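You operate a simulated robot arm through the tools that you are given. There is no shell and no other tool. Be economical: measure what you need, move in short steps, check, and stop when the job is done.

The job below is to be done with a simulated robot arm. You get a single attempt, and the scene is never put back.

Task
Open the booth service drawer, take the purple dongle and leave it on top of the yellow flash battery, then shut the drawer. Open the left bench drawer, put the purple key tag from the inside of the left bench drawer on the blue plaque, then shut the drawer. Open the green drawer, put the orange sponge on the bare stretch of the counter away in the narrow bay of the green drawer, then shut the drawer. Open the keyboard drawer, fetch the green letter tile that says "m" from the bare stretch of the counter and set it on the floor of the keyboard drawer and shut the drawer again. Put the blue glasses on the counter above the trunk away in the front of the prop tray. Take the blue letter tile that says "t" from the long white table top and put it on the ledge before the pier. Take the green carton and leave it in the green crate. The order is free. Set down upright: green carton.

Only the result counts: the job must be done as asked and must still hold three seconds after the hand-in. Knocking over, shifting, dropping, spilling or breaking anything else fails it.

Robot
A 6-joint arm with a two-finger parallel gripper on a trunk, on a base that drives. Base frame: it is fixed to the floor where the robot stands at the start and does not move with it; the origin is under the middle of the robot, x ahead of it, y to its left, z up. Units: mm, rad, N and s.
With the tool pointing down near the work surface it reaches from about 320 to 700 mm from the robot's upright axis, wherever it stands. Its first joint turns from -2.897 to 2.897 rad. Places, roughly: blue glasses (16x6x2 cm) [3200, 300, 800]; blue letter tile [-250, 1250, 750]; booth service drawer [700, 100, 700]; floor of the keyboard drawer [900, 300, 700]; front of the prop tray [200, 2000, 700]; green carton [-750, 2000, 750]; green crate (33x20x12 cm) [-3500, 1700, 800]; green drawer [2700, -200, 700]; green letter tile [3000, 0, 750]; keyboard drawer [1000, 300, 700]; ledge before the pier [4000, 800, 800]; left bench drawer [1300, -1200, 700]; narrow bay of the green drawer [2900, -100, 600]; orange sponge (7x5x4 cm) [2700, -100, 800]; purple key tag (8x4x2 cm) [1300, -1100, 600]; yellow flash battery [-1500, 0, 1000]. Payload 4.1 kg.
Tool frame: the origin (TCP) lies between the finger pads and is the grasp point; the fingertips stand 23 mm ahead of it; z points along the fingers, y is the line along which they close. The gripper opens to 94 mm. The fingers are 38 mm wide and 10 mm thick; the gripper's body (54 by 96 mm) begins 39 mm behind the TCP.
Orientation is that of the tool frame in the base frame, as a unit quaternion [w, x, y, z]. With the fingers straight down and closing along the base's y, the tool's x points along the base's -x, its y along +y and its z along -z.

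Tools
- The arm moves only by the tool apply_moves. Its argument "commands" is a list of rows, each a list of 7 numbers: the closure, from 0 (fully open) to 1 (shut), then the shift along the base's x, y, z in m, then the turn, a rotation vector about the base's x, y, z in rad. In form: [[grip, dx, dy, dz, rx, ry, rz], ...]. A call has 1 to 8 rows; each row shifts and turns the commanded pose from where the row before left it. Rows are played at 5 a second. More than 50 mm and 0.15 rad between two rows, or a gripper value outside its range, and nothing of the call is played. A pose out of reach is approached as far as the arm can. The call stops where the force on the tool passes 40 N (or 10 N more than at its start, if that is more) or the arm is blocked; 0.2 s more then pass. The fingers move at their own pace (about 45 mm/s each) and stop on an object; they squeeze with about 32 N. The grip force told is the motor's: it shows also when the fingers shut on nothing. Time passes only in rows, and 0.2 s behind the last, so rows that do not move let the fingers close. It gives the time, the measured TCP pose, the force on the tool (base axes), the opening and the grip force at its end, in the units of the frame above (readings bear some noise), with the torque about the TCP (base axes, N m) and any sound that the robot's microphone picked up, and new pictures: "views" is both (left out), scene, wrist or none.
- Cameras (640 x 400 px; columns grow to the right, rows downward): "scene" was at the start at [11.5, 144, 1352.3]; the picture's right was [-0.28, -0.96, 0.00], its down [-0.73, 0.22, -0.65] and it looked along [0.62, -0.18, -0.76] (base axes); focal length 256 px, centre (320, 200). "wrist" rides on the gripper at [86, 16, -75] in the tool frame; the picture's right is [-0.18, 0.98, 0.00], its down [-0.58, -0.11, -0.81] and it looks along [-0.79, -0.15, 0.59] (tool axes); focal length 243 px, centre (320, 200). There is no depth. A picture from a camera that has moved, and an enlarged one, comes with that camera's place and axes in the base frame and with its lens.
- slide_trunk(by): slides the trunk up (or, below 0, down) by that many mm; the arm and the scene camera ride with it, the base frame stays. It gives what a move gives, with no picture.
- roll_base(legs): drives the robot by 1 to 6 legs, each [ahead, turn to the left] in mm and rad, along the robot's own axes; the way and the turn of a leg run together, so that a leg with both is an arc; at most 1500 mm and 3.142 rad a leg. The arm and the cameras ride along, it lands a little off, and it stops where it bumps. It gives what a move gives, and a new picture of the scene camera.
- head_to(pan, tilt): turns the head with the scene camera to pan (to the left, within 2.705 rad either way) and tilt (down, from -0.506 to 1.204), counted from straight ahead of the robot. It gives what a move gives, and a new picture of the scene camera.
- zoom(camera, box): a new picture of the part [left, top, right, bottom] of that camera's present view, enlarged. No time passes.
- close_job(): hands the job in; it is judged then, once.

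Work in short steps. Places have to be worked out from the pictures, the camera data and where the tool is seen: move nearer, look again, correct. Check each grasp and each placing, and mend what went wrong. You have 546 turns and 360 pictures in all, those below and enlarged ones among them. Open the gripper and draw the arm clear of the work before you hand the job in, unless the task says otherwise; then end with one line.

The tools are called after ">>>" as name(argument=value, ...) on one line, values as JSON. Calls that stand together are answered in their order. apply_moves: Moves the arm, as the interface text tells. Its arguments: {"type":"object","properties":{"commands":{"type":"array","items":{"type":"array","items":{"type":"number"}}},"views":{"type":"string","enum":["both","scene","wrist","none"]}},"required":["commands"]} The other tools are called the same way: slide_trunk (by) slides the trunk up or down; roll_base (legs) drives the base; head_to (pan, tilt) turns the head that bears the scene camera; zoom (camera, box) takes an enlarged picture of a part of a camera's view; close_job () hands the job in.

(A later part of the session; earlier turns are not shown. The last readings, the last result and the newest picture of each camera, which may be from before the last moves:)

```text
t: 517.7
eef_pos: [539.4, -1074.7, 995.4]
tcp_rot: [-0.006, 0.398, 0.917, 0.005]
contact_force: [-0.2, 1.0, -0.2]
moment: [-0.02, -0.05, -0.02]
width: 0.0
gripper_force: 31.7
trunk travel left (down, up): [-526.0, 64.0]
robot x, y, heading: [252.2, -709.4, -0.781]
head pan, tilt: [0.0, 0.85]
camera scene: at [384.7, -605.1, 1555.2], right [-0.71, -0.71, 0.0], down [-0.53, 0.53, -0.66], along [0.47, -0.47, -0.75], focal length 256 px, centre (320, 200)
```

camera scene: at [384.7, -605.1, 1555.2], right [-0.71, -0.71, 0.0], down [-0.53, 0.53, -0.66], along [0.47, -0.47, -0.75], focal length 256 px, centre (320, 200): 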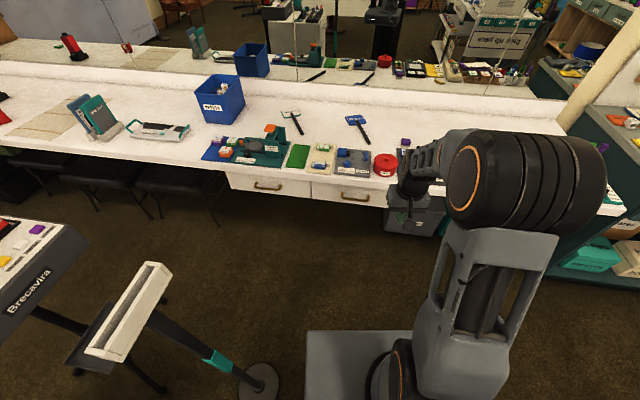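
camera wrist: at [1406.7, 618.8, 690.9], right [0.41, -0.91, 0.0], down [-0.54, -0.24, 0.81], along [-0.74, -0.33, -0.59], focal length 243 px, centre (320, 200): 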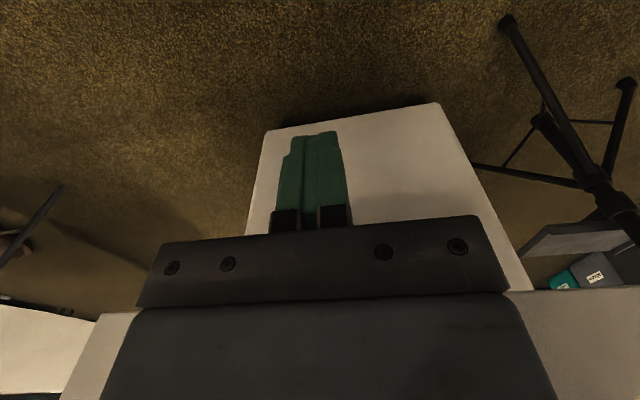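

I am beyond the stand now and see both bench drawers. I zoom in on the counter there to find the blue plaque.

>>> zoom(camera="scene", box=[180, 60, 420, 220])

>>> zoom(camera="scene", box=[190, 120, 410, 220])

```text
2.50 times, centred on (300, 140) of scene
camera zoom: at [384.7, -605.1, 1555.2], right [-0.71, -0.71, 0.0], down [-0.53, 0.53, -0.66], along [0.47, -0.47, -0.75], focal length 641 px, centre (370, 350)
```

zoom: 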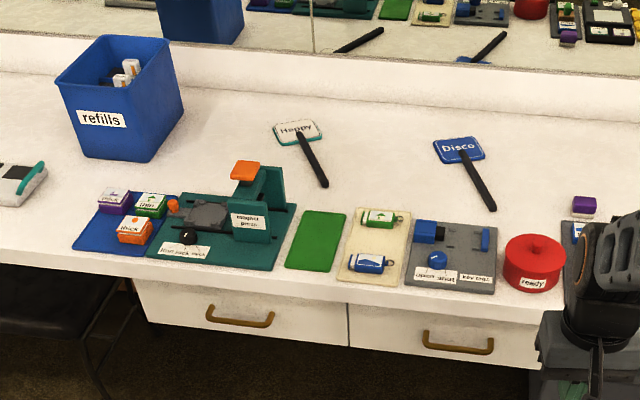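

```text
2.91 times, centred on (300, 170) of scene
camera zoom: at [384.7, -605.1, 1555.2], right [-0.71, -0.71, 0.0], down [-0.53, 0.53, -0.66], along [0.47, -0.47, -0.75], focal length 746 px, centre (378, 287)
```

zoom: 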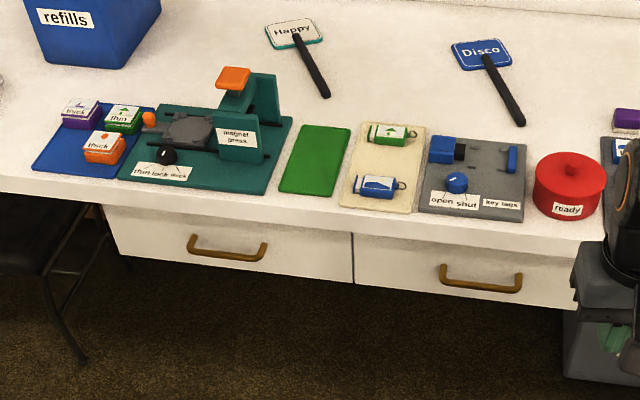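

The right part of the counter is hidden by the arm. I pan to look past it.

>>> head_to(pan=-0.5, tilt=0.65)

```text
t: 518.6
eef_pos: [540.0, -1073.8, 996.2]
tcp_rot: [-0.006, 0.399, 0.917, 0.005]
contact_force: [0.5, 0.3, -0.1]
moment: [-0.01, -0.04, -0.01]
width: 0.0
gripper_force: 31.9
trunk travel left (down, up): [-526.0, 64.0]
robot x, y, heading: [259.3, -711.6, -0.786]
head pan, tilt: [-0.499, 0.649]
camera scene: at [353.9, -632.9, 1571.7], right [-0.96, -0.29, 0.0], down [-0.17, 0.58, -0.8], along [0.23, -0.76, -0.6], focal length 256 px, centre (320, 200)
```

scene: 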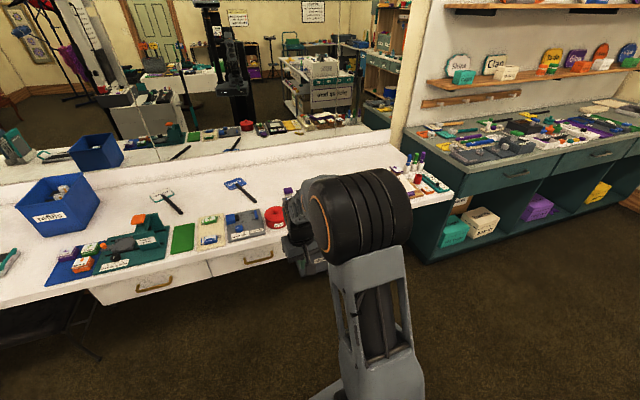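

There are plaques on the shelf and items on the teal cabinet at right. I zoom there and behind the arm.

>>> zoom(camera="scene", box=[400, 30, 640, 190])

>>> zoom(camera="scene", box=[40, 170, 320, 310])

```text
2.50 times, centred on (520, 110) of scene
camera zoom: at [353.9, -632.9, 1571.7], right [-0.96, -0.29, 0.0], down [-0.17, 0.58, -0.8], along [0.23, -0.76, -0.6], focal length 641 px, centre (-180, 425)
```

zoom: 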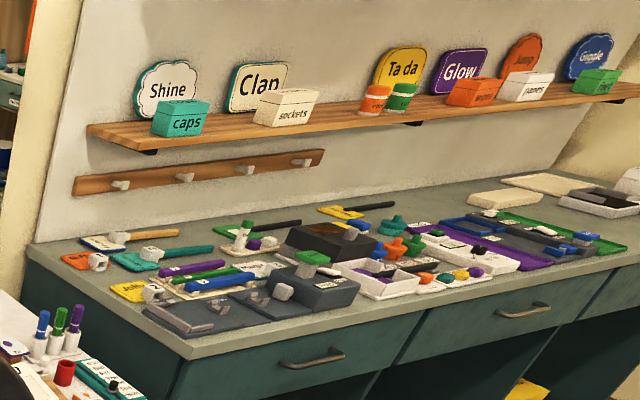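

```text
2.29 times, centred on (180, 240) of scene
camera zoom: at [353.9, -632.9, 1571.7], right [-0.96, -0.29, 0.0], down [-0.17, 0.58, -0.8], along [0.23, -0.76, -0.6], focal length 586 px, centre (640, 109)
```

zoom: 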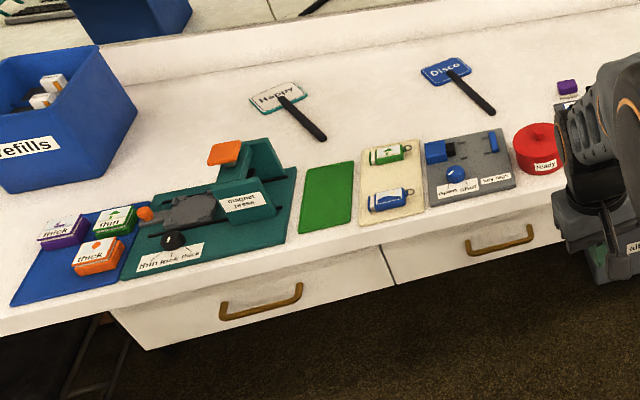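

I will stand just right of the stand's pole, at about n=-95, lateral -980. I drive there.

>>> roll_base(legs=[[0, 0.316], [285, 0], [0, -0.456]])

>>> head_to(pan=0.3, tilt=0.85)

```text
t: 522.9
eef_pos: [747.1, -1241.1, 995.3]
tcp_rot: [-0.005, 0.46, 0.888, 0.005]
contact_force: [-0.1, -0.9, -0.1]
moment: [0.01, 0.02, 0.04]
width: 0.0
gripper_force: 32.4
trunk travel left (down, up): [-526.0, 64.0]
robot x, y, heading: [517.5, -841.6, -0.924]
head pan, tilt: [-0.499, 0.649]
camera scene: at [623.4, -777.9, 1571.8], right [-0.99, -0.15, 0.0], down [-0.09, 0.6, -0.8], along [0.12, -0.79, -0.6], focal length 256 px, centre (320, 200)
```

scene: 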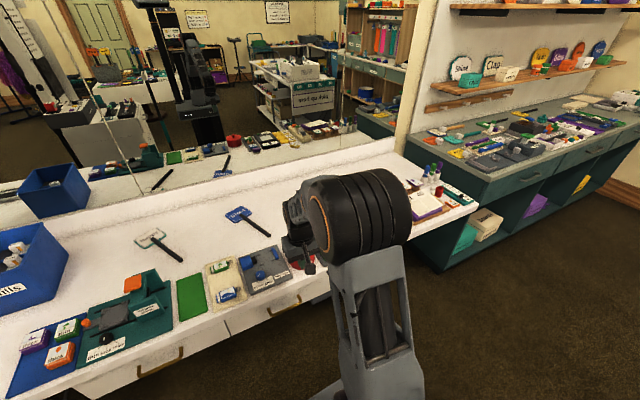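

```text
t: 524.1
eef_pos: [746.8, -1240.2, 996.5]
tcp_rot: [-0.005, 0.461, 0.887, 0.004]
contact_force: [-0.4, -0.5, 0.1]
moment: [-0.03, -0.01, 0.01]
width: 0.0
gripper_force: 32.6
trunk travel left (down, up): [-526.0, 64.0]
robot x, y, heading: [518.1, -840.4, -0.918]
head pan, tilt: [0.3, 0.85]
camera scene: at [674.1, -737.5, 1555.2], right [-0.58, -0.81, 0.0], down [-0.61, 0.44, -0.66], along [0.54, -0.38, -0.75], focal length 256 px, centre (320, 200)
```

scene: 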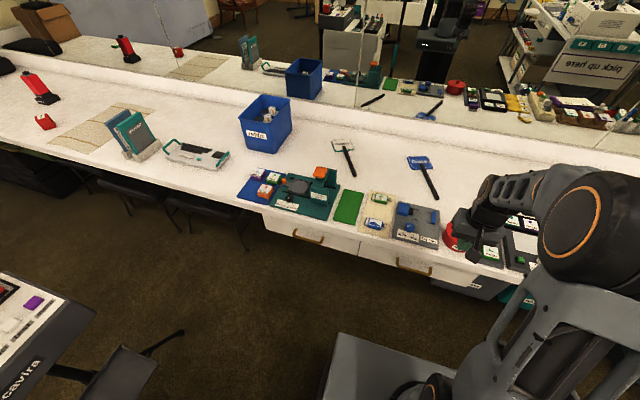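

In place. The wrist camera can show the counter in front.

>>> apply_moves(commands=[[1, 0, 0, 0, 0, 0, 0]], views="wrist")

>>> zoom(camera="scene", box=[220, 120, 460, 290])

```text
t: 524.5
eef_pos: [747.2, -1240.2, 994.9]
tcp_rot: [-0.006, 0.46, 0.888, 0.005]
contact_force: [0.1, -0.2, 0.1]
moment: [-0.01, -0.02, -0.02]
width: 0.1
gripper_force: 31.8
trunk travel left (down, up): [-526.0, 64.0]
robot x, y, heading: [518.7, -836.5, -0.917]
head pan, tilt: [0.3, 0.85]
camera wrist: at [710.8, -1162.4, 1070.4], right [0.91, 0.41, 0.0], down [0.25, -0.55, 0.8], along [0.33, -0.73, -0.6], focal length 243 px, centre (320, 200)
```

wrist: 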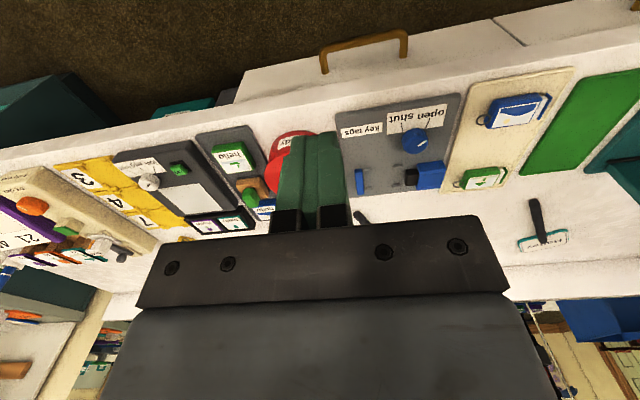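

```text
2.35 times, centred on (340, 205) of scene
camera zoom: at [674.1, -737.4, 1555.2], right [-0.58, -0.81, 0.0], down [-0.61, 0.44, -0.66], along [0.54, -0.38, -0.75], focal length 603 px, centre (273, 188)
```

zoom: 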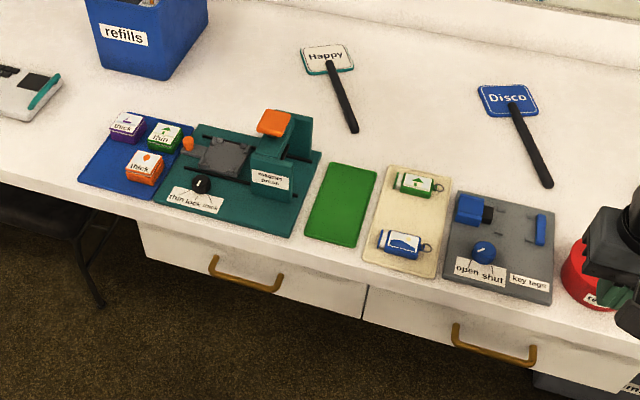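

No other blue flat piece is in sight near the drawer besides the mat with dies; the drawer itself may tell more. I prepare to open it: tool yaw, trunk down and flat tilt in front of its handle.

>>> apply_moves(commands=[[0.6, 0.005, 0.01, 0, 0, 0, -0.145], [0.6, 0.005, 0.01, 0, 0, 0, -0.145], [0.6, 0.005, 0.01, 0, 0, 0, -0.145], [0.6, 0.005, 0.01, 0, 0, 0, -0.145], [0.6, 0.005, 0.01, 0, 0, 0, -0.145], [0.6, 0.005, 0.01, 0, 0, 0, -0.145], [0.6, 0.005, 0.01, 0, 0, 0, -0.145], [0.6, 0.005, 0.01, 0, 0, 0, -0.145]], views="none")

>>> apply_moves(commands=[[0.6, 0.035, 0.03, 0, 0, 0, -0.145], [0.6, 0.035, 0.03, 0, 0, 0, -0.145], [0.6, 0.035, 0.03, 0, 0, 0, -0.145], [0.6, 0.035, 0.03, 0, 0, 0, 0], [0.6, 0.035, 0.025, 0, 0, 0, 0], [0.6, 0.035, 0.025, 0, 0, 0, 0], [0.6, 0.035, 0.025, 0, 0, 0, 0]], views="none")

```text
t: 526.3
eef_pos: [787.8, -1160.5, 994.3]
tcp_rot: [-0.002, 0.873, 0.488, 0.006]
contact_force: [0.7, 0.0, 0.2]
moment: [0.0, 0.01, 0.01]
width: 37.6
gripper_force: 0.1
trunk travel left (down, up): [-526.0, 64.0]
robot x, y, heading: [515.7, -842.0, -0.924]
head pan, tilt: [0.3, 0.85]
```

```text
t: 527.9
eef_pos: [1029.7, -962.8, 996.9]
tcp_rot: [-0.001, 0.957, 0.291, 0.007]
contact_force: [0.0, 0.5, -0.1]
moment: [0.02, 0.01, -0.01]
width: 37.5
gripper_force: 0.0
trunk travel left (down, up): [-526.0, 64.0]
robot x, y, heading: [512.7, -839.4, -0.924]
head pan, tilt: [0.3, 0.85]
```

>>> apply_moves(commands=[[0.6, 0.03, 0.019, 0.03, 0, 0, 0], [0.6, 0.031, 0.019, 0.03, 0, 0, 0]], views="none")

>>> slide_trunk(by=-350)

```text
t: 528.5
eef_pos: [1093.4, -924.6, 1053.2]
tcp_rot: [-0.001, 0.957, 0.291, 0.006]
contact_force: [1.2, -0.1, -0.3]
moment: [0.01, -0.01, -0.03]
width: 37.8
gripper_force: 0.0
trunk travel left (down, up): [-526.0, 64.0]
robot x, y, heading: [517.1, -837.2, -0.916]
head pan, tilt: [0.3, 0.85]
```

```text
t: 531.9
eef_pos: [1091.0, -925.0, 703.5]
tcp_rot: [-0.001, 0.957, 0.29, 0.007]
contact_force: [-0.6, 0.3, 0.1]
moment: [0.03, 0.01, 0.01]
width: 37.8
gripper_force: 0.0
trunk travel left (down, up): [-176.0, 414.0]
robot x, y, heading: [517.4, -837.7, -0.921]
head pan, tilt: [0.3, 0.85]
```

>>> apply_moves(commands=[[0.6, 0, 0, 0, -0.118, -0.089, 0], [0.6, 0, 0, 0, -0.118, -0.089, 0], [0.6, 0, 0, 0, -0.118, -0.089, 0], [0.6, 0, 0, 0, -0.118, -0.089, 0], [0.6, 0, 0, 0, -0.118, -0.089, 0], [0.6, 0, 0, 0, -0.118, -0.089, 0], [0.6, 0, 0, 0, -0.118, -0.089, 0], [0.6, 0, 0, 0, -0.118, -0.089, 0]], views="both")

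```text
t: 533.7
eef_pos: [1242.2, -1017.9, 876.6]
tcp_rot: [0.521, 0.794, 0.245, 0.195]
contact_force: [-0.1, 0.3, 0.5]
moment: [0.0, 0.0, 0.02]
width: 37.7
gripper_force: 0.1
out of reach, approached as far as the arm can: row 4, 5, 6, 7, 8
trunk travel left (down, up): [-176.0, 414.0]
robot x, y, heading: [517.5, -837.0, -0.922]
head pan, tilt: [0.3, 0.85]
camera scene: at [674.0, -737.3, 1205.2], right [-0.58, -0.81, 0.0], down [-0.61, 0.44, -0.66], along [0.54, -0.38, -0.75], focal length 256 px, centre (320, 200)
camera wrist: at [1272.4, -919.3, 923.4], right [0.04, -0.44, 0.9], down [-0.94, 0.28, 0.17], along [-0.33, -0.85, -0.4], focal length 243 px, centre (320, 200)
```

scene: 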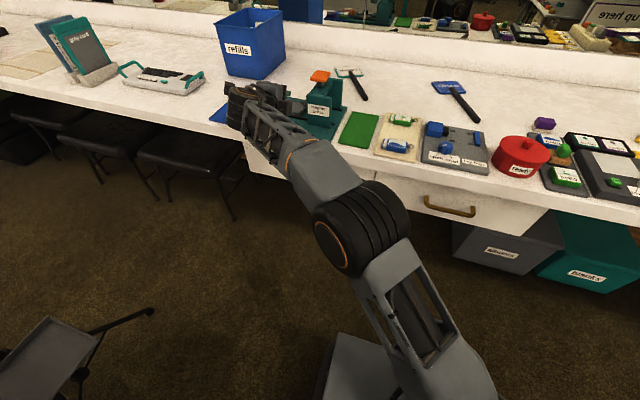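
wrist: 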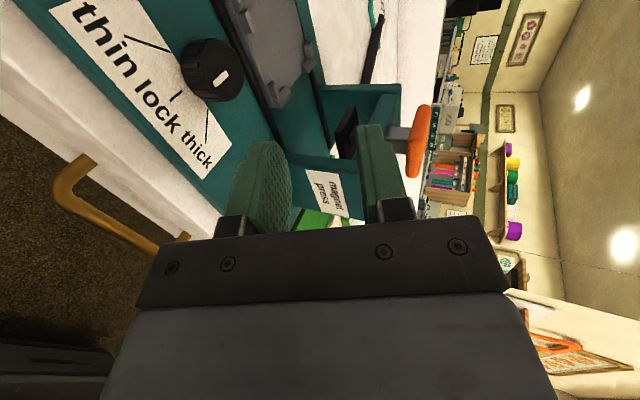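

The solver swung the hand over the counter when the tilt became unreachable; nothing was touched. I reverse the last tilts to return along the same way.

>>> apply_moves(commands=[[0.6, 0, 0, 0, 0.118, 0.089, 0], [0.6, 0, 0, 0, 0.118, 0.089, 0], [0.6, 0, 0, 0, 0.118, 0.089, 0], [0.6, 0, 0, 0, 0.118, 0.089, 0], [0.6, 0, 0, 0, 0.118, 0.089, 0]], views="both")

```text
t: 534.9
eef_pos: [1192.0, -1004.4, 853.3]
tcp_rot: [0.205, 0.933, 0.284, 0.081]
contact_force: [-0.1, 0.3, -0.9]
moment: [0.01, 0.01, 0.0]
width: 37.8
gripper_force: 0.0
out of reach, approached as far as the arm can: row 3, 4, 5
trunk travel left (down, up): [-176.0, 414.0]
robot x, y, heading: [513.6, -838.0, -0.927]
head pan, tilt: [0.3, 0.85]
camera scene: at [674.6, -737.4, 1205.0], right [-0.58, -0.81, 0.0], down [-0.61, 0.44, -0.66], along [0.54, -0.38, -0.75], focal length 256 px, centre (320, 200)
camera wrist: at [1251.9, -943.9, 931.5], right [0.34, -0.85, 0.41], down [-0.75, 0.02, 0.66], along [-0.57, -0.53, -0.63], focal length 243 px, centre (320, 200)
```

scene: 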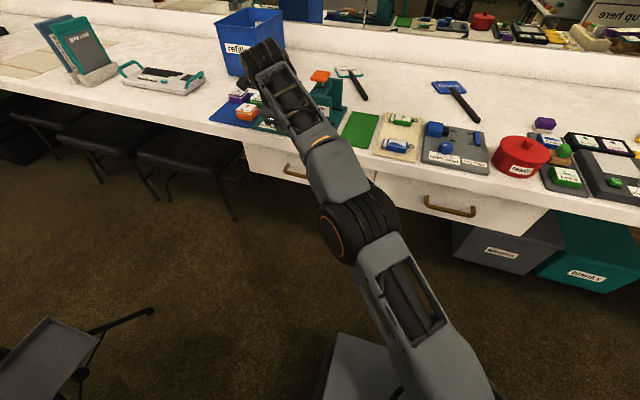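
wrist: 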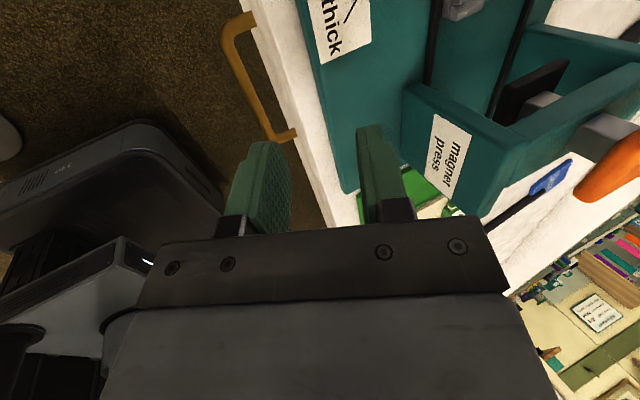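

I raise the commanded pose and level it so that the arm recovers cleanly.

>>> apply_moves(commands=[[0.6, 0, 0, 0.045, 0.118, 0.089, 0], [0.6, 0, 0, 0.045, 0.118, 0.089, 0], [0.6, 0, 0, 0.045, 0.118, 0.089, 0], [0.6, 0, 0, 0.045, 0, 0, 0]], views="scene")

```text
t: 535.9
eef_pos: [1072.7, -984.1, 952.3]
tcp_rot: [-0.002, 0.957, 0.289, 0.007]
contact_force: [0.4, -0.4, -0.8]
moment: [0.01, 0.01, 0.03]
width: 37.6
gripper_force: 0.1
out of reach, approached as far as the arm can: row 1, 2, 3, 4
trunk travel left (down, up): [-176.0, 414.0]
robot x, y, heading: [512.8, -840.9, -0.92]
head pan, tilt: [0.3, 0.85]
camera scene: at [674.1, -737.4, 1205.1], right [-0.58, -0.81, 0.0], down [-0.61, 0.44, -0.66], along [0.54, -0.38, -0.75], focal length 256 px, centre (320, 200)
```

scene: 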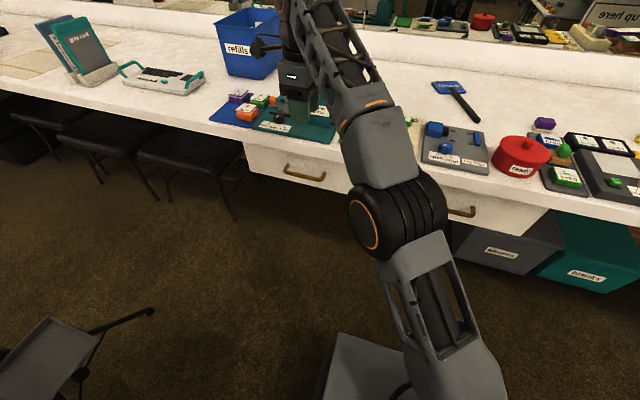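

The camera side seems to decide the wrist's limit. I will roll the tool by 180° (camera on the other side) for this handle. First I raise the trunk to free the arm.

>>> slide_trunk(by=150)

>>> apply_moves(commands=[[0.6, -0.01, 0.02, 0, 0, 0, 0.145], [0.6, -0.01, 0.02, 0, 0, 0, 0.145], [0.6, -0.01, 0.02, 0, 0, 0, 0.145], [0.6, 0, 0, 0, 0, 0, 0.145], [0.6, 0, 0, 0, 0, 0, 0.145], [0.6, 0, 0, 0, 0, 0, 0.145], [0.6, 0, 0, 0, 0, 0, 0.145], [0.6, 0, 0, 0, 0, 0, 0.145]], views="none")

```text
t: 537.6
eef_pos: [1072.9, -984.8, 1103.3]
tcp_rot: [0.0, 0.957, 0.29, 0.007]
contact_force: [-0.7, -0.8, -1.0]
moment: [0.05, -0.01, 0.0]
width: 37.4
gripper_force: 0.0
trunk travel left (down, up): [-326.0, 264.0]
robot x, y, heading: [517.8, -837.2, -0.925]
head pan, tilt: [0.3, 0.85]
```

```text
t: 539.4
eef_pos: [1042.8, -925.2, 1103.4]
tcp_rot: [-0.004, 0.641, 0.767, 0.007]
contact_force: [-1.0, -0.3, -0.1]
moment: [0.01, 0.0, -0.04]
width: 37.7
gripper_force: 0.1
trunk travel left (down, up): [-326.0, 264.0]
robot x, y, heading: [516.0, -836.0, -0.919]
head pan, tilt: [0.3, 0.85]
```

>>> apply_moves(commands=[[0.6, 0, 0, 0, 0, 0, 0.146], [0.6, 0, 0, 0, 0, 0, 0.146], [0.6, 0, 0, 0, 0, 0, 0.146], [0.6, 0, 0, 0, 0, 0, 0.146], [0.6, 0, 0, 0, 0, 0, 0.146], [0.6, 0, 0, 0, 0, 0, 0.146], [0.6, 0, 0, 0, 0, 0, 0.146]], views="none")

>>> apply_moves(commands=[[0.6, 0, 0.005, 0, 0, 0, 0.146], [0.6, 0, 0.005, 0, 0, 0, 0.146], [0.6, 0, 0.005, 0, 0, 0, 0.146], [0.6, 0, 0.005, 0, 0, 0, 0.146], [0.6, 0, 0.005, 0, 0, 0, 0.146], [0.6, 0, 0.005, 0, 0, 0, 0.146], [0.6, 0, 0.005, 0, 0, 0, 0.146]], views="none")

```text
t: 541.0
eef_pos: [1041.7, -924.5, 1102.7]
tcp_rot: [-0.007, 0.183, 0.983, 0.003]
contact_force: [0.0, -0.2, -0.5]
moment: [-0.04, 0.0, 0.01]
width: 37.8
gripper_force: 0.0
trunk travel left (down, up): [-326.0, 264.0]
robot x, y, heading: [515.6, -839.7, -0.923]
head pan, tilt: [0.3, 0.85]
```

```text
t: 542.6
eef_pos: [1042.6, -889.3, 1102.7]
tcp_rot: [-0.007, -0.321, 0.947, -0.001]
contact_force: [0.0, 0.6, -0.4]
moment: [-0.02, -0.01, -0.03]
width: 37.6
gripper_force: 0.1
trunk travel left (down, up): [-326.0, 264.0]
robot x, y, heading: [515.2, -840.1, -0.926]
head pan, tilt: [0.3, 0.85]
```

Rolled. Now trunk down 220 and the hand down in front of the handle, then tilt step by step, watching the position.

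>>> slide_trunk(by=-220)

>>> apply_moves(commands=[[0.6, 0.01, 0, -0.045, 0, 0, 0], [0.6, 0.01, 0, -0.045, 0, 0, 0], [0.6, 0, 0, -0.045, 0, 0, 0], [0.6, 0, 0, -0.035, 0, 0, 0]], views="none")

>>> apply_moves(commands=[[0.6, 0, 0, 0, -0.118, -0.089, 0], [0.6, 0, 0, 0, -0.118, -0.089, 0], [0.6, 0, 0, 0, -0.118, -0.089, 0], [0.6, 0, 0, 0, -0.118, -0.089, 0]], views="wrist")

```text
t: 545.0
eef_pos: [1041.9, -888.4, 883.2]
tcp_rot: [-0.007, -0.32, 0.947, -0.001]
contact_force: [0.1, 0.2, 0.2]
moment: [0.0, 0.0, 0.0]
width: 37.5
gripper_force: 0.0
trunk travel left (down, up): [-106.0, 484.0]
robot x, y, heading: [517.7, -839.4, -0.92]
head pan, tilt: [0.3, 0.85]
```

```text
t: 546.0
eef_pos: [1061.3, -883.6, 713.2]
tcp_rot: [-0.007, -0.319, 0.948, -0.001]
contact_force: [-0.1, 0.5, 1.3]
moment: [-0.01, 0.01, 0.01]
width: 37.9
gripper_force: 0.0
trunk travel left (down, up): [-106.0, 484.0]
robot x, y, heading: [517.4, -837.0, -0.918]
head pan, tilt: [0.3, 0.85]
```

```text
t: 547.0
eef_pos: [1063.0, -886.0, 712.0]
tcp_rot: [0.086, -0.304, 0.907, -0.278]
contact_force: [0.5, 0.8, 0.1]
moment: [-0.04, 0.0, 0.03]
width: 37.6
gripper_force: 0.1
trunk travel left (down, up): [-106.0, 484.0]
robot x, y, heading: [516.0, -836.3, -0.918]
head pan, tilt: [0.3, 0.85]
camera wrist: at [961.3, -896.0, 766.8], right [-0.35, 0.76, -0.55], down [0.26, 0.64, 0.72], along [0.9, 0.11, -0.42], focal length 243 px, centre (320, 200)
```

wrist: 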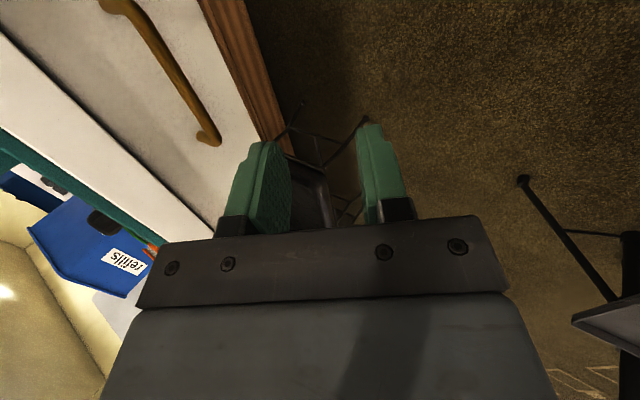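

This side works. I tilt further.

>>> apply_moves(commands=[[0.6, 0, 0, 0, -0.118, -0.089, 0], [0.6, 0, 0, 0, -0.118, -0.089, 0]], views="none")

>>> apply_moves(commands=[[0.6, 0, 0, 0, -0.118, -0.089, 0], [0.6, 0, 0, 0, -0.118, -0.089, 0]], views="wrist")

```text
t: 547.6
eef_pos: [1062.0, -887.9, 713.1]
tcp_rot: [0.129, -0.286, 0.857, -0.409]
contact_force: [-0.2, -0.9, 0.4]
moment: [0.0, 0.01, -0.01]
width: 37.5
gripper_force: 0.0
trunk travel left (down, up): [-106.0, 484.0]
robot x, y, heading: [516.9, -841.7, -0.924]
head pan, tilt: [0.3, 0.85]
```

```text
t: 548.2
eef_pos: [1062.0, -888.6, 712.4]
tcp_rot: [0.171, -0.262, 0.788, -0.53]
contact_force: [0.0, -1.3, 0.4]
moment: [0.04, 0.01, -0.02]
width: 37.6
gripper_force: 0.1
trunk travel left (down, up): [-106.0, 484.0]
robot x, y, heading: [514.2, -840.1, -0.921]
head pan, tilt: [0.3, 0.85]
camera wrist: at [948.6, -880.0, 726.4], right [-0.08, 0.41, -0.91], down [0.05, 0.91, 0.4], along [1.0, -0.02, -0.09], focal length 243 px, centre (320, 200)
```

wrist: 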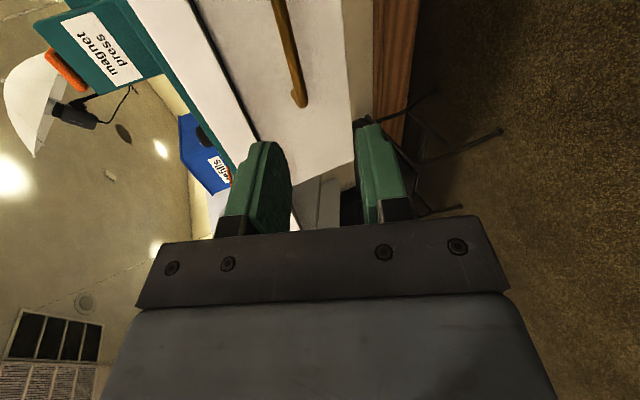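

Flat and pointing at the drawer; bar at z≈680. I move to 50 mm before it.

>>> apply_moves(commands=[[0.6, 0.0233, -0.031, -0.0043, 0, 0, 0], [0.6, 0.0233, -0.031, -0.0043, 0, 0, 0], [0.6, 0.0233, -0.031, -0.0043, 0, 0, 0]], views="wrist")

```text
t: 549.0
eef_pos: [1131.6, -980.9, 702.1]
tcp_rot: [0.17, -0.262, 0.788, -0.53]
contact_force: [0.4, 0.4, -0.2]
moment: [-0.04, 0.0, -0.02]
width: 37.3
gripper_force: 0.1
trunk travel left (down, up): [-106.0, 484.0]
robot x, y, heading: [517.8, -837.9, -0.921]
head pan, tilt: [0.3, 0.85]
camera wrist: at [1018.0, -971.8, 715.2], right [-0.08, 0.41, -0.91], down [0.05, 0.91, 0.4], along [1.0, -0.02, -0.1], focal length 243 px, centre (320, 200)
```

wrist: 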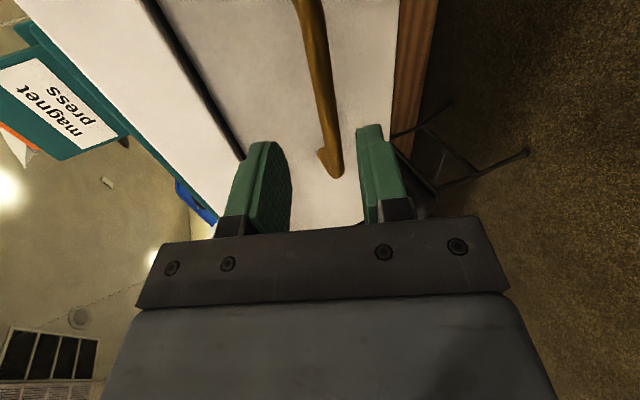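

Centred. Advance 45 mm and close.

>>> apply_moves(commands=[[0.6, 0.0123, -0.0168, -0.0085, 0, 0, 0], [0.6, 0.0123, -0.0168, -0.0085, 0, 0, 0], [1, 0, 0, 0, 0, 0, 0], [1, 0, 0, 0, 0, 0, 0], [1, 0, 0, 0, 0, 0, 0]], views="wrist")

```text
t: 550.2
eef_pos: [1155.9, -1012.2, 679.4]
tcp_rot: [0.169, -0.262, 0.791, -0.527]
contact_force: [-13.7, 7.0, -18.8]
moment: [1.23, -1.12, -0.58]
width: 12.0
gripper_force: 44.5
trunk travel left (down, up): [-106.0, 484.0]
robot x, y, heading: [516.4, -841.1, -0.919]
head pan, tilt: [0.3, 0.85]
camera wrist: at [1041.7, -1004.3, 694.6], right [-0.08, 0.41, -0.91], down [0.06, 0.91, 0.41], along [0.99, -0.02, -0.1], focal length 243 px, centre (320, 200)
```

wrist: 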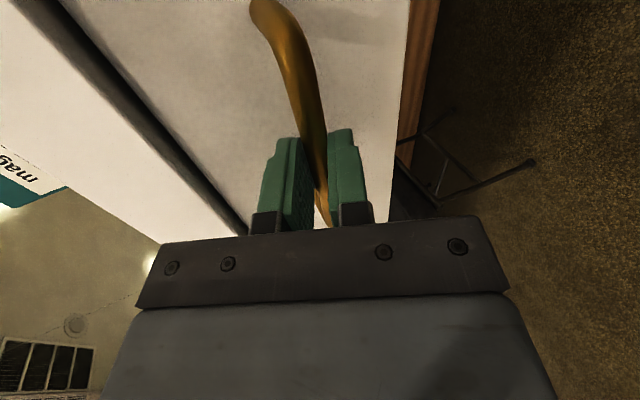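

Gripped (12 mm). I pull out along (-0.60,+0.80) in modest rows.

>>> apply_moves(commands=[[1, -0.009, 0.012, -0.002, 0, 0, 0], [1, -0.012, 0.016, -0.001, 0, 0, 0], [1, -0.015, 0.02, 0, 0, 0, 0], [1, -0.015, 0.02, 0, 0, 0, 0], [1, -0.015, 0.02, 0, 0, 0, 0]], views="none")

>>> apply_moves(commands=[[1, -0.012, 0.016, 0, 0, 0, 0], [1, -0.012, 0.016, 0, 0, 0, 0], [1, -0.012, 0.016, 0, 0, 0, 0], [1, -0.012, 0.016, 0, 0, 0, 0]], views="scene")

```text
t: 551.4
eef_pos: [1091.5, -924.9, 680.8]
tcp_rot: [0.171, -0.263, 0.788, -0.529]
contact_force: [10.1, 8.3, -1.6]
moment: [0.89, -1.11, -1.06]
width: 11.5
gripper_force: 45.0
trunk travel left (down, up): [-106.0, 484.0]
robot x, y, heading: [520.4, -838.4, -0.916]
head pan, tilt: [0.3, 0.85]
```

```text
t: 552.4
eef_pos: [1045.3, -860.5, 679.8]
tcp_rot: [0.172, -0.263, 0.788, -0.529]
contact_force: [30.2, 22.6, 5.1]
moment: [1.11, -1.67, 0.59]
width: 11.6
gripper_force: 45.1
trunk travel left (down, up): [-106.0, 484.0]
robot x, y, heading: [516.0, -840.0, -0.919]
head pan, tilt: [0.3, 0.85]
camera scene: at [675.8, -735.6, 1134.8], right [-0.58, -0.81, 0.0], down [-0.61, 0.44, -0.66], along [0.54, -0.38, -0.75], focal length 256 px, centre (320, 200)
```

scene: 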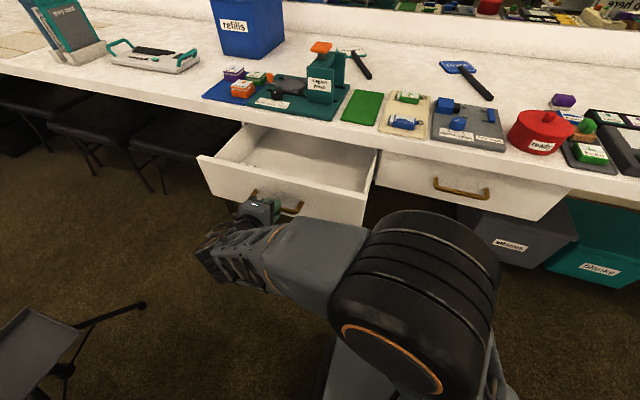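

Open by 188 mm. I pull a little further to see if it is at its stop.

>>> apply_moves(commands=[[1, -0.009, 0.012, 0, 0, 0, 0], [1, -0.009, 0.012, 0, 0, 0, 0], [1, -0.009, 0.012, 0, 0, 0, 0], [1, -0.009, 0.012, 0, 0, 0, 0]], views="none")

>>> zoom(camera="scene", box=[180, 80, 400, 230])

```text
t: 553.4
eef_pos: [1011.5, -819.8, 680.5]
tcp_rot: [0.17, -0.26, 0.789, -0.53]
contact_force: [44.3, -6.3, -0.4]
moment: [0.9, -1.47, -0.27]
width: 12.0
gripper_force: 45.2
trunk travel left (down, up): [-106.0, 484.0]
robot x, y, heading: [518.9, -840.0, -0.925]
head pan, tilt: [0.3, 0.85]
```

```text
2.67 times, centred on (290, 155) of scene
camera zoom: at [678.1, -738.7, 1134.7], right [-0.59, -0.81, 0.0], down [-0.61, 0.44, -0.66], along [0.53, -0.39, -0.75], focal length 684 px, centre (400, 320)
```

zoom: 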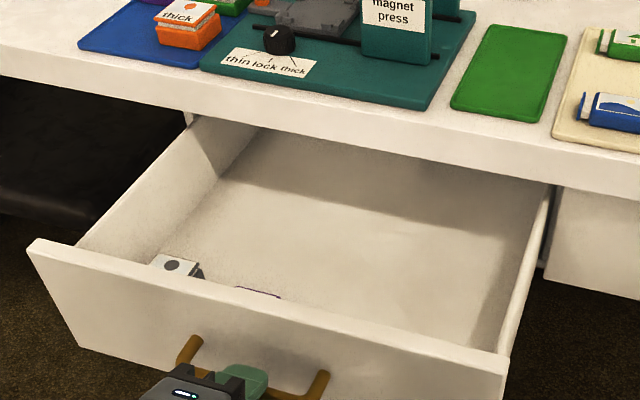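

Open by 240 mm; I glimpse something purple just behind the front panel. I release and back off.

>>> apply_moves(commands=[[0.5, 0, 0, 0, 0, 0, 0], [0.5, 0, 0, 0, 0, 0, 0], [0.5, 0, 0, 0, 0, 0, 0], [0.5, -0.013, 0.018, 0.009, 0, 0, 0], [0.5, -0.013, 0.018, 0.009, 0, 0, 0], [0.5, -0.01, 0.012, 0.02, 0, 0, 0]], views="none")

>>> slide_trunk(by=330)

>>> zoom(camera="scene", box=[180, 100, 420, 300])

```text
t: 554.8
eef_pos: [971.5, -766.1, 719.1]
tcp_rot: [0.169, -0.262, 0.789, -0.53]
contact_force: [0.2, 0.2, -0.7]
moment: [0.0, -0.01, 0.01]
width: 47.1
gripper_force: 0.0
trunk travel left (down, up): [-106.0, 484.0]
robot x, y, heading: [515.1, -836.6, -0.922]
head pan, tilt: [0.3, 0.85]
```

```text
t: 558.0
eef_pos: [971.5, -766.1, 1048.6]
tcp_rot: [0.17, -0.263, 0.788, -0.53]
contact_force: [-0.2, 0.9, 0.2]
moment: [0.01, 0.0, 0.04]
width: 46.8
gripper_force: 0.1
trunk travel left (down, up): [-436.0, 154.0]
robot x, y, heading: [518.6, -844.3, -0.922]
head pan, tilt: [0.3, 0.85]
```

```text
2.00 times, centred on (300, 200) of scene
camera zoom: at [674.6, -737.0, 1465.1], right [-0.58, -0.81, 0.0], down [-0.61, 0.44, -0.66], along [0.54, -0.38, -0.75], focal length 513 px, centre (360, 200)
```

zoom: 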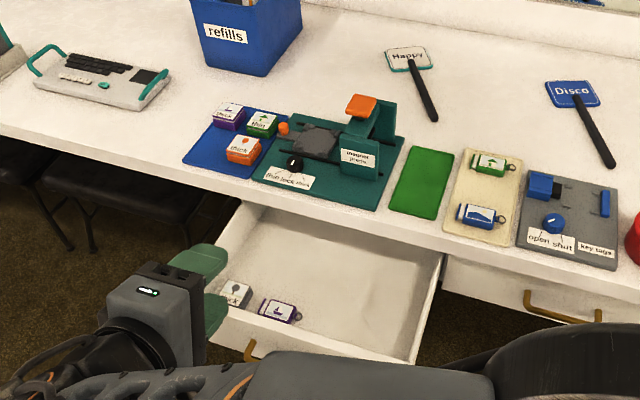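

The purple key tag lies in the drawer near its front. I level the tool above the drawer to look with the wrist camera.

>>> apply_moves(commands=[[0.25, 0, 0, 0, 0.118, 0.089, 0], [0.25, 0, 0, 0, 0.118, 0.089, 0], [0.25, 0, 0, 0, 0.118, 0.089, 0], [0.25, 0, 0, 0, 0.118, 0.089, 0], [0.25, 0, 0, 0, 0.118, 0.089, 0], [0.25, 0, 0, 0, 0.118, 0.089, 0], [0.25, 0, 0, 0, 0.118, 0.089, 0], [0.25, 0, 0, 0, 0.118, 0.089, 0]], views="none")

>>> zoom(camera="scene", box=[220, 130, 380, 260])

```text
t: 559.8
eef_pos: [971.4, -766.0, 1048.6]
tcp_rot: [-0.007, -0.321, 0.947, 0.0]
contact_force: [0.1, -0.5, -0.1]
moment: [0.03, 0.01, 0.02]
width: 70.6
gripper_force: 0.1
trunk travel left (down, up): [-436.0, 154.0]
robot x, y, heading: [517.3, -839.8, -0.918]
head pan, tilt: [0.3, 0.85]
```

```text
3.08 times, centred on (300, 195) of scene
camera zoom: at [674.5, -737.1, 1465.1], right [-0.58, -0.81, 0.0], down [-0.61, 0.44, -0.66], along [0.54, -0.38, -0.75], focal length 789 px, centre (382, 215)
```

zoom: 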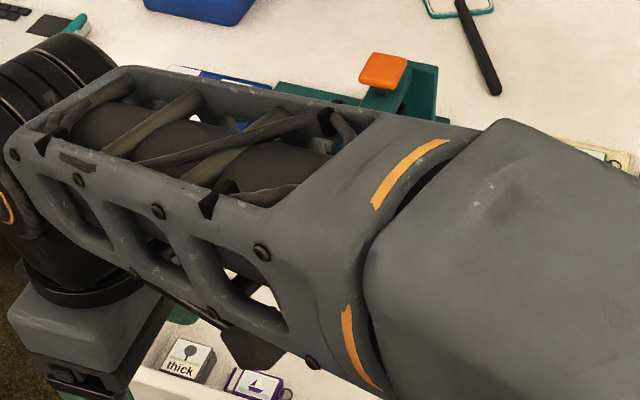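

I move above the tag (est. (1119,-875)) and use the wrist camera.

>>> apply_moves(commands=[[0.25, 0.036, -0.026, -0.02, 0, 0, 0], [0.25, 0.036, -0.026, -0.02, 0, 0, 0], [0.25, 0.036, -0.026, -0.02, 0, 0, 0], [0.25, 0.036, -0.026, -0.02, 0, 0, 0], [0.25, 0, 0, -0.04, 0, 0, 0]], views="wrist")

```text
t: 561.0
eef_pos: [1114.0, -871.9, 932.4]
tcp_rot: [-0.008, -0.321, 0.947, 0.0]
contact_force: [0.7, 0.3, 0.1]
moment: [0.0, -0.01, 0.0]
width: 70.7
gripper_force: 0.2
trunk travel left (down, up): [-436.0, 154.0]
robot x, y, heading: [521.0, -839.2, -0.916]
head pan, tilt: [0.3, 0.85]
camera wrist: at [1036.4, -911.8, 1008.2], right [-0.45, 0.89, 0.0], down [0.54, 0.27, 0.8], along [0.71, 0.36, -0.6], focal length 243 px, centre (320, 200)
```

wrist: 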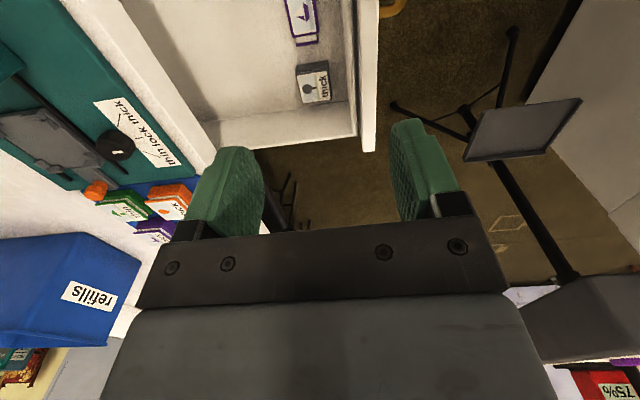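

The tag is at the picture's top edge; I shift 60 mm toward -n and lower a bit to see it whole.

>>> apply_moves(commands=[[0.25, -0.024, -0.018, -0.03, 0, 0, 0], [0.25, -0.024, -0.018, -0.03, 0, 0, 0]], views="wrist")

```text
t: 561.6
eef_pos: [1066.6, -907.9, 869.4]
tcp_rot: [-0.006, -0.32, 0.947, -0.001]
contact_force: [-0.6, 0.6, -0.5]
moment: [0.0, 0.0, 0.0]
width: 70.7
gripper_force: 0.1
trunk travel left (down, up): [-436.0, 154.0]
robot x, y, heading: [514.4, -837.1, -0.918]
head pan, tilt: [0.3, 0.85]
camera wrist: at [988.8, -947.4, 944.5], right [-0.45, 0.89, 0.0], down [0.54, 0.27, 0.8], along [0.71, 0.36, -0.6], focal length 243 px, centre (320, 200)
```

wrist: 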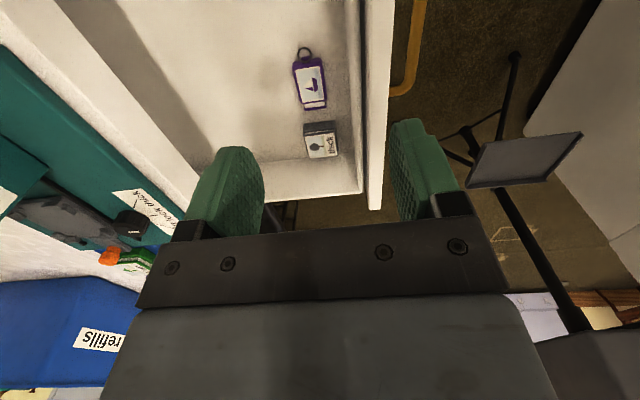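

Tag centre at (1121,-891), aligned with the tool. I move over it and descend.

>>> apply_moves(commands=[[0.25, 0.027, 0.0085, -0.01, 0, 0, 0], [0.25, 0.0275, 0.0085, -0.03, 0, 0, 0], [0.25, 0, 0, -0.04, 0, 0, 0], [0.25, 0, 0, -0.03, 0, 0, 0]], views="wrist")

```text
t: 562.6
eef_pos: [1122.3, -889.7, 758.6]
tcp_rot: [-0.008, -0.32, 0.948, -0.002]
contact_force: [0.6, -0.6, 0.6]
moment: [0.01, 0.0, 0.04]
width: 70.6
gripper_force: 0.0
trunk travel left (down, up): [-436.0, 154.0]
robot x, y, heading: [517.1, -837.7, -0.924]
head pan, tilt: [0.3, 0.85]
camera wrist: at [1045.9, -929.4, 834.1], right [-0.45, 0.89, 0.0], down [0.54, 0.27, 0.8], along [0.71, 0.36, -0.6], focal length 243 px, centre (320, 200)
```

wrist: 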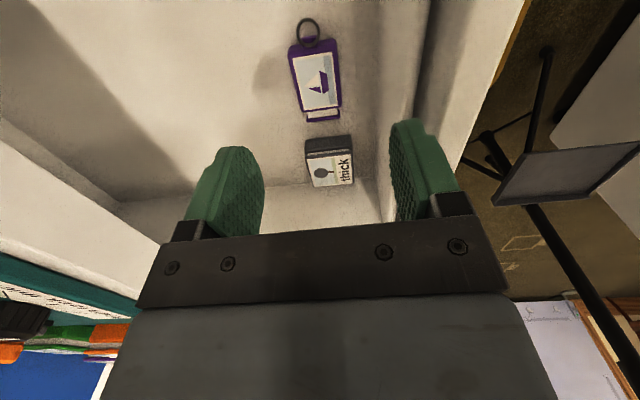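

Right on axis. I narrow the fingers to 60 mm and go down.

>>> apply_moves(commands=[[0.36, 0, 0, -0.03, 0, 0, 0], [0.36, 0, 0, -0.02, 0, 0, 0], [0.36, 0, 0, -0.015, 0, 0, 0], [0.36, 0, 0, -0.008, 0, 0, 0]], views="wrist")

```text
t: 563.6
eef_pos: [1122.2, -889.3, 685.3]
tcp_rot: [-0.007, -0.319, 0.948, 0.0]
contact_force: [-0.5, -0.4, -0.4]
moment: [-0.01, -0.02, -0.02]
width: 60.2
gripper_force: 0.0
trunk travel left (down, up): [-436.0, 154.0]
robot x, y, heading: [518.1, -840.4, -0.92]
head pan, tilt: [0.3, 0.85]
camera wrist: at [1045.2, -929.4, 761.7], right [-0.45, 0.89, 0.0], down [0.54, 0.27, 0.8], along [0.71, 0.36, -0.6], focal length 243 px, centre (320, 200)
```

wrist: 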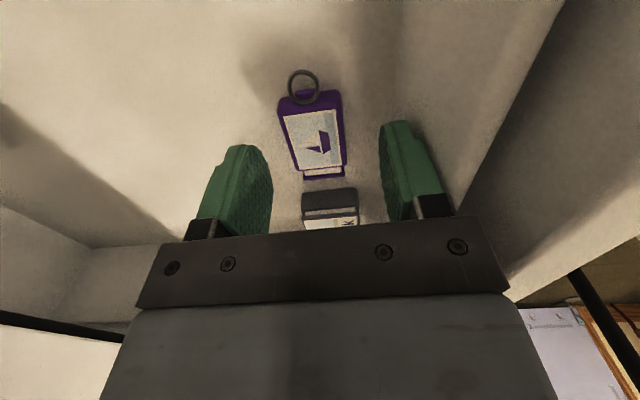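

The tag's top is still ~10 mm below the tips. I go down 20 mm more with force check.

>>> apply_moves(commands=[[0.36, 0, 0, -0.01, 0, 0, 0], [0.36, 0, 0, -0.006, 0, 0, 0], [0.36, 0, 0, -0.005, 0, 0, 0]], views="wrist")

```text
t: 564.5
eef_pos: [1126.9, -891.9, 673.5]
tcp_rot: [0.0, -0.319, 0.948, -0.003]
contact_force: [-3.1, -4.7, 18.2]
moment: [1.15, -0.03, 0.26]
width: 60.2
gripper_force: 0.2
trunk travel left (down, up): [-436.0, 154.0]
robot x, y, heading: [518.2, -837.2, -0.923]
head pan, tilt: [0.3, 0.85]
stopped in row 3: the force on the tool passed its limit (the readings are from after the stop); the commanded pose is now the measured one
camera wrist: at [1048.3, -931.1, 747.5], right [-0.45, 0.89, -0.01], down [0.53, 0.27, 0.81], along [0.72, 0.36, -0.59], focal length 243 px, centre (320, 200)
```

wrist: 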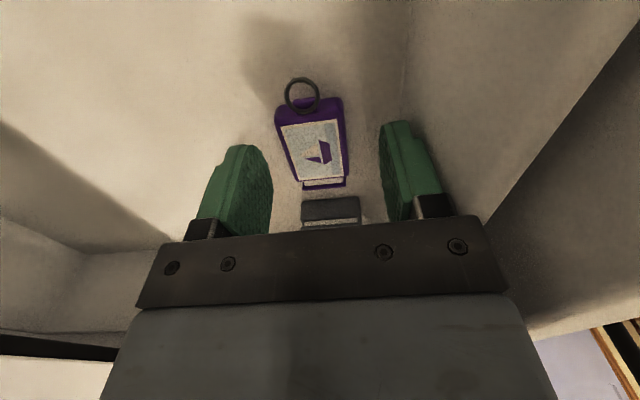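

The gripper's body met the front panel's rim. I lift, lean the top of the tool 0.16 rad toward the counter, and go down again.

>>> apply_moves(commands=[[0.36, 0, 0, 0.02, 0, 0, 0], [0.36, 0, 0, 0, 0.064, 0.048, 0], [0.36, -0.004, 0.001, 0, 0.064, 0.048, 0], [0.36, 0, 0, -0.012, 0, 0, 0], [0.36, 0, 0, -0.008, 0, 0, 0]], views="wrist")

```text
t: 565.7
eef_pos: [1121.4, -888.9, 669.6]
tcp_rot: [-0.029, -0.319, 0.945, 0.074]
contact_force: [-0.5, -0.3, 0.0]
moment: [-0.04, -0.01, 0.02]
width: 60.5
gripper_force: 0.0
trunk travel left (down, up): [-436.0, 154.0]
robot x, y, heading: [517.7, -838.1, -0.923]
head pan, tilt: [0.3, 0.85]
camera wrist: at [1051.1, -938.9, 747.3], right [-0.44, 0.88, 0.15], down [0.61, 0.17, 0.78], along [0.66, 0.44, -0.61], focal length 243 px, centre (320, 200)
```

wrist: 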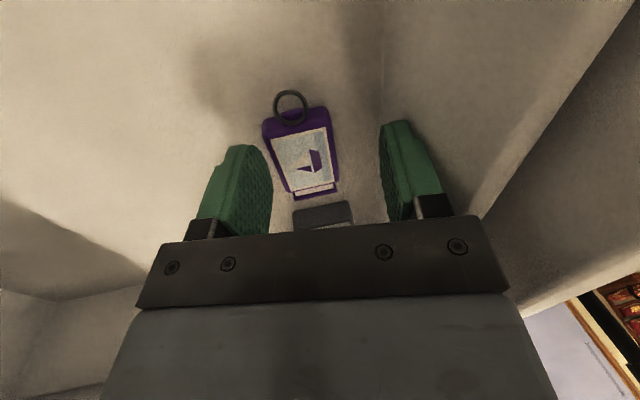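

No contact now. I shift 7 mm toward the counter to centre and go down 10 mm more.

>>> apply_moves(commands=[[0.36, 0.004, -0.006, -0.004, 0, 0, 0], [0.36, 0, 0, -0.005, 0, 0, 0], [0.36, 0, 0, -0.003, 0, 0, 0]], views="wrist")

```text
t: 566.5
eef_pos: [1126.3, -894.2, 659.1]
tcp_rot: [-0.029, -0.318, 0.945, 0.074]
contact_force: [-0.8, 0.3, -0.1]
moment: [0.03, -0.02, 0.01]
width: 60.1
gripper_force: 0.0
trunk travel left (down, up): [-436.0, 154.0]
robot x, y, heading: [517.7, -838.9, -0.921]
head pan, tilt: [0.3, 0.85]
camera wrist: at [1055.7, -944.3, 735.3], right [-0.44, 0.88, 0.15], down [0.61, 0.17, 0.78], along [0.66, 0.44, -0.61], focal length 243 px, centre (320, 200)
```

wrist: 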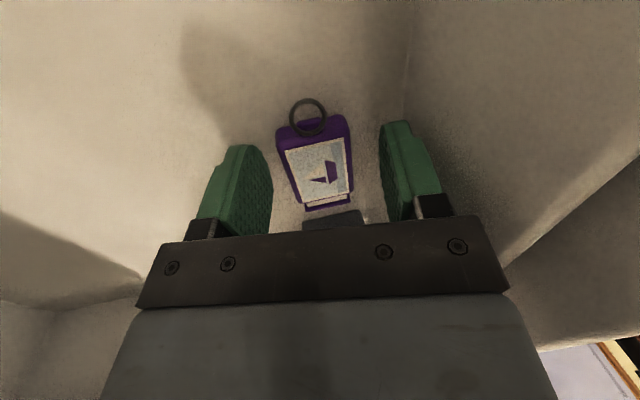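

The tag is between the pads, tips 13 mm below its top. Close.

>>> apply_moves(commands=[[0.6, 0, 0, 0, 0, 0, 0], [1, 0, 0, 0, 0, 0, 0], [1, 0, 0, 0, 0, 0, 0], [1, 0, 0, 0, 0, 0, 0], [1, 0, 0, 0.02, 0, 0, 0]], views="wrist")

```text
t: 567.7
eef_pos: [1127.7, -895.8, 680.6]
tcp_rot: [-0.029, -0.319, 0.945, 0.074]
contact_force: [0.8, -0.3, -0.4]
moment: [0.03, 0.01, -0.03]
width: 37.1
gripper_force: 31.3
trunk travel left (down, up): [-436.0, 154.0]
robot x, y, heading: [515.4, -842.7, -0.921]
head pan, tilt: [0.3, 0.85]
camera wrist: at [1056.1, -945.4, 756.7], right [-0.44, 0.88, 0.15], down [0.61, 0.17, 0.78], along [0.66, 0.44, -0.61], focal length 243 px, centre (320, 200)
```

wrist: 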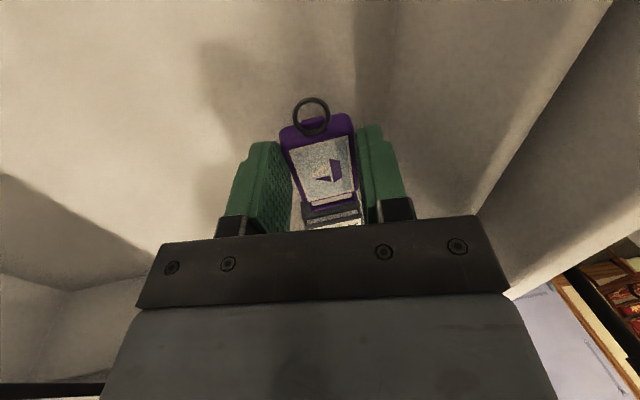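

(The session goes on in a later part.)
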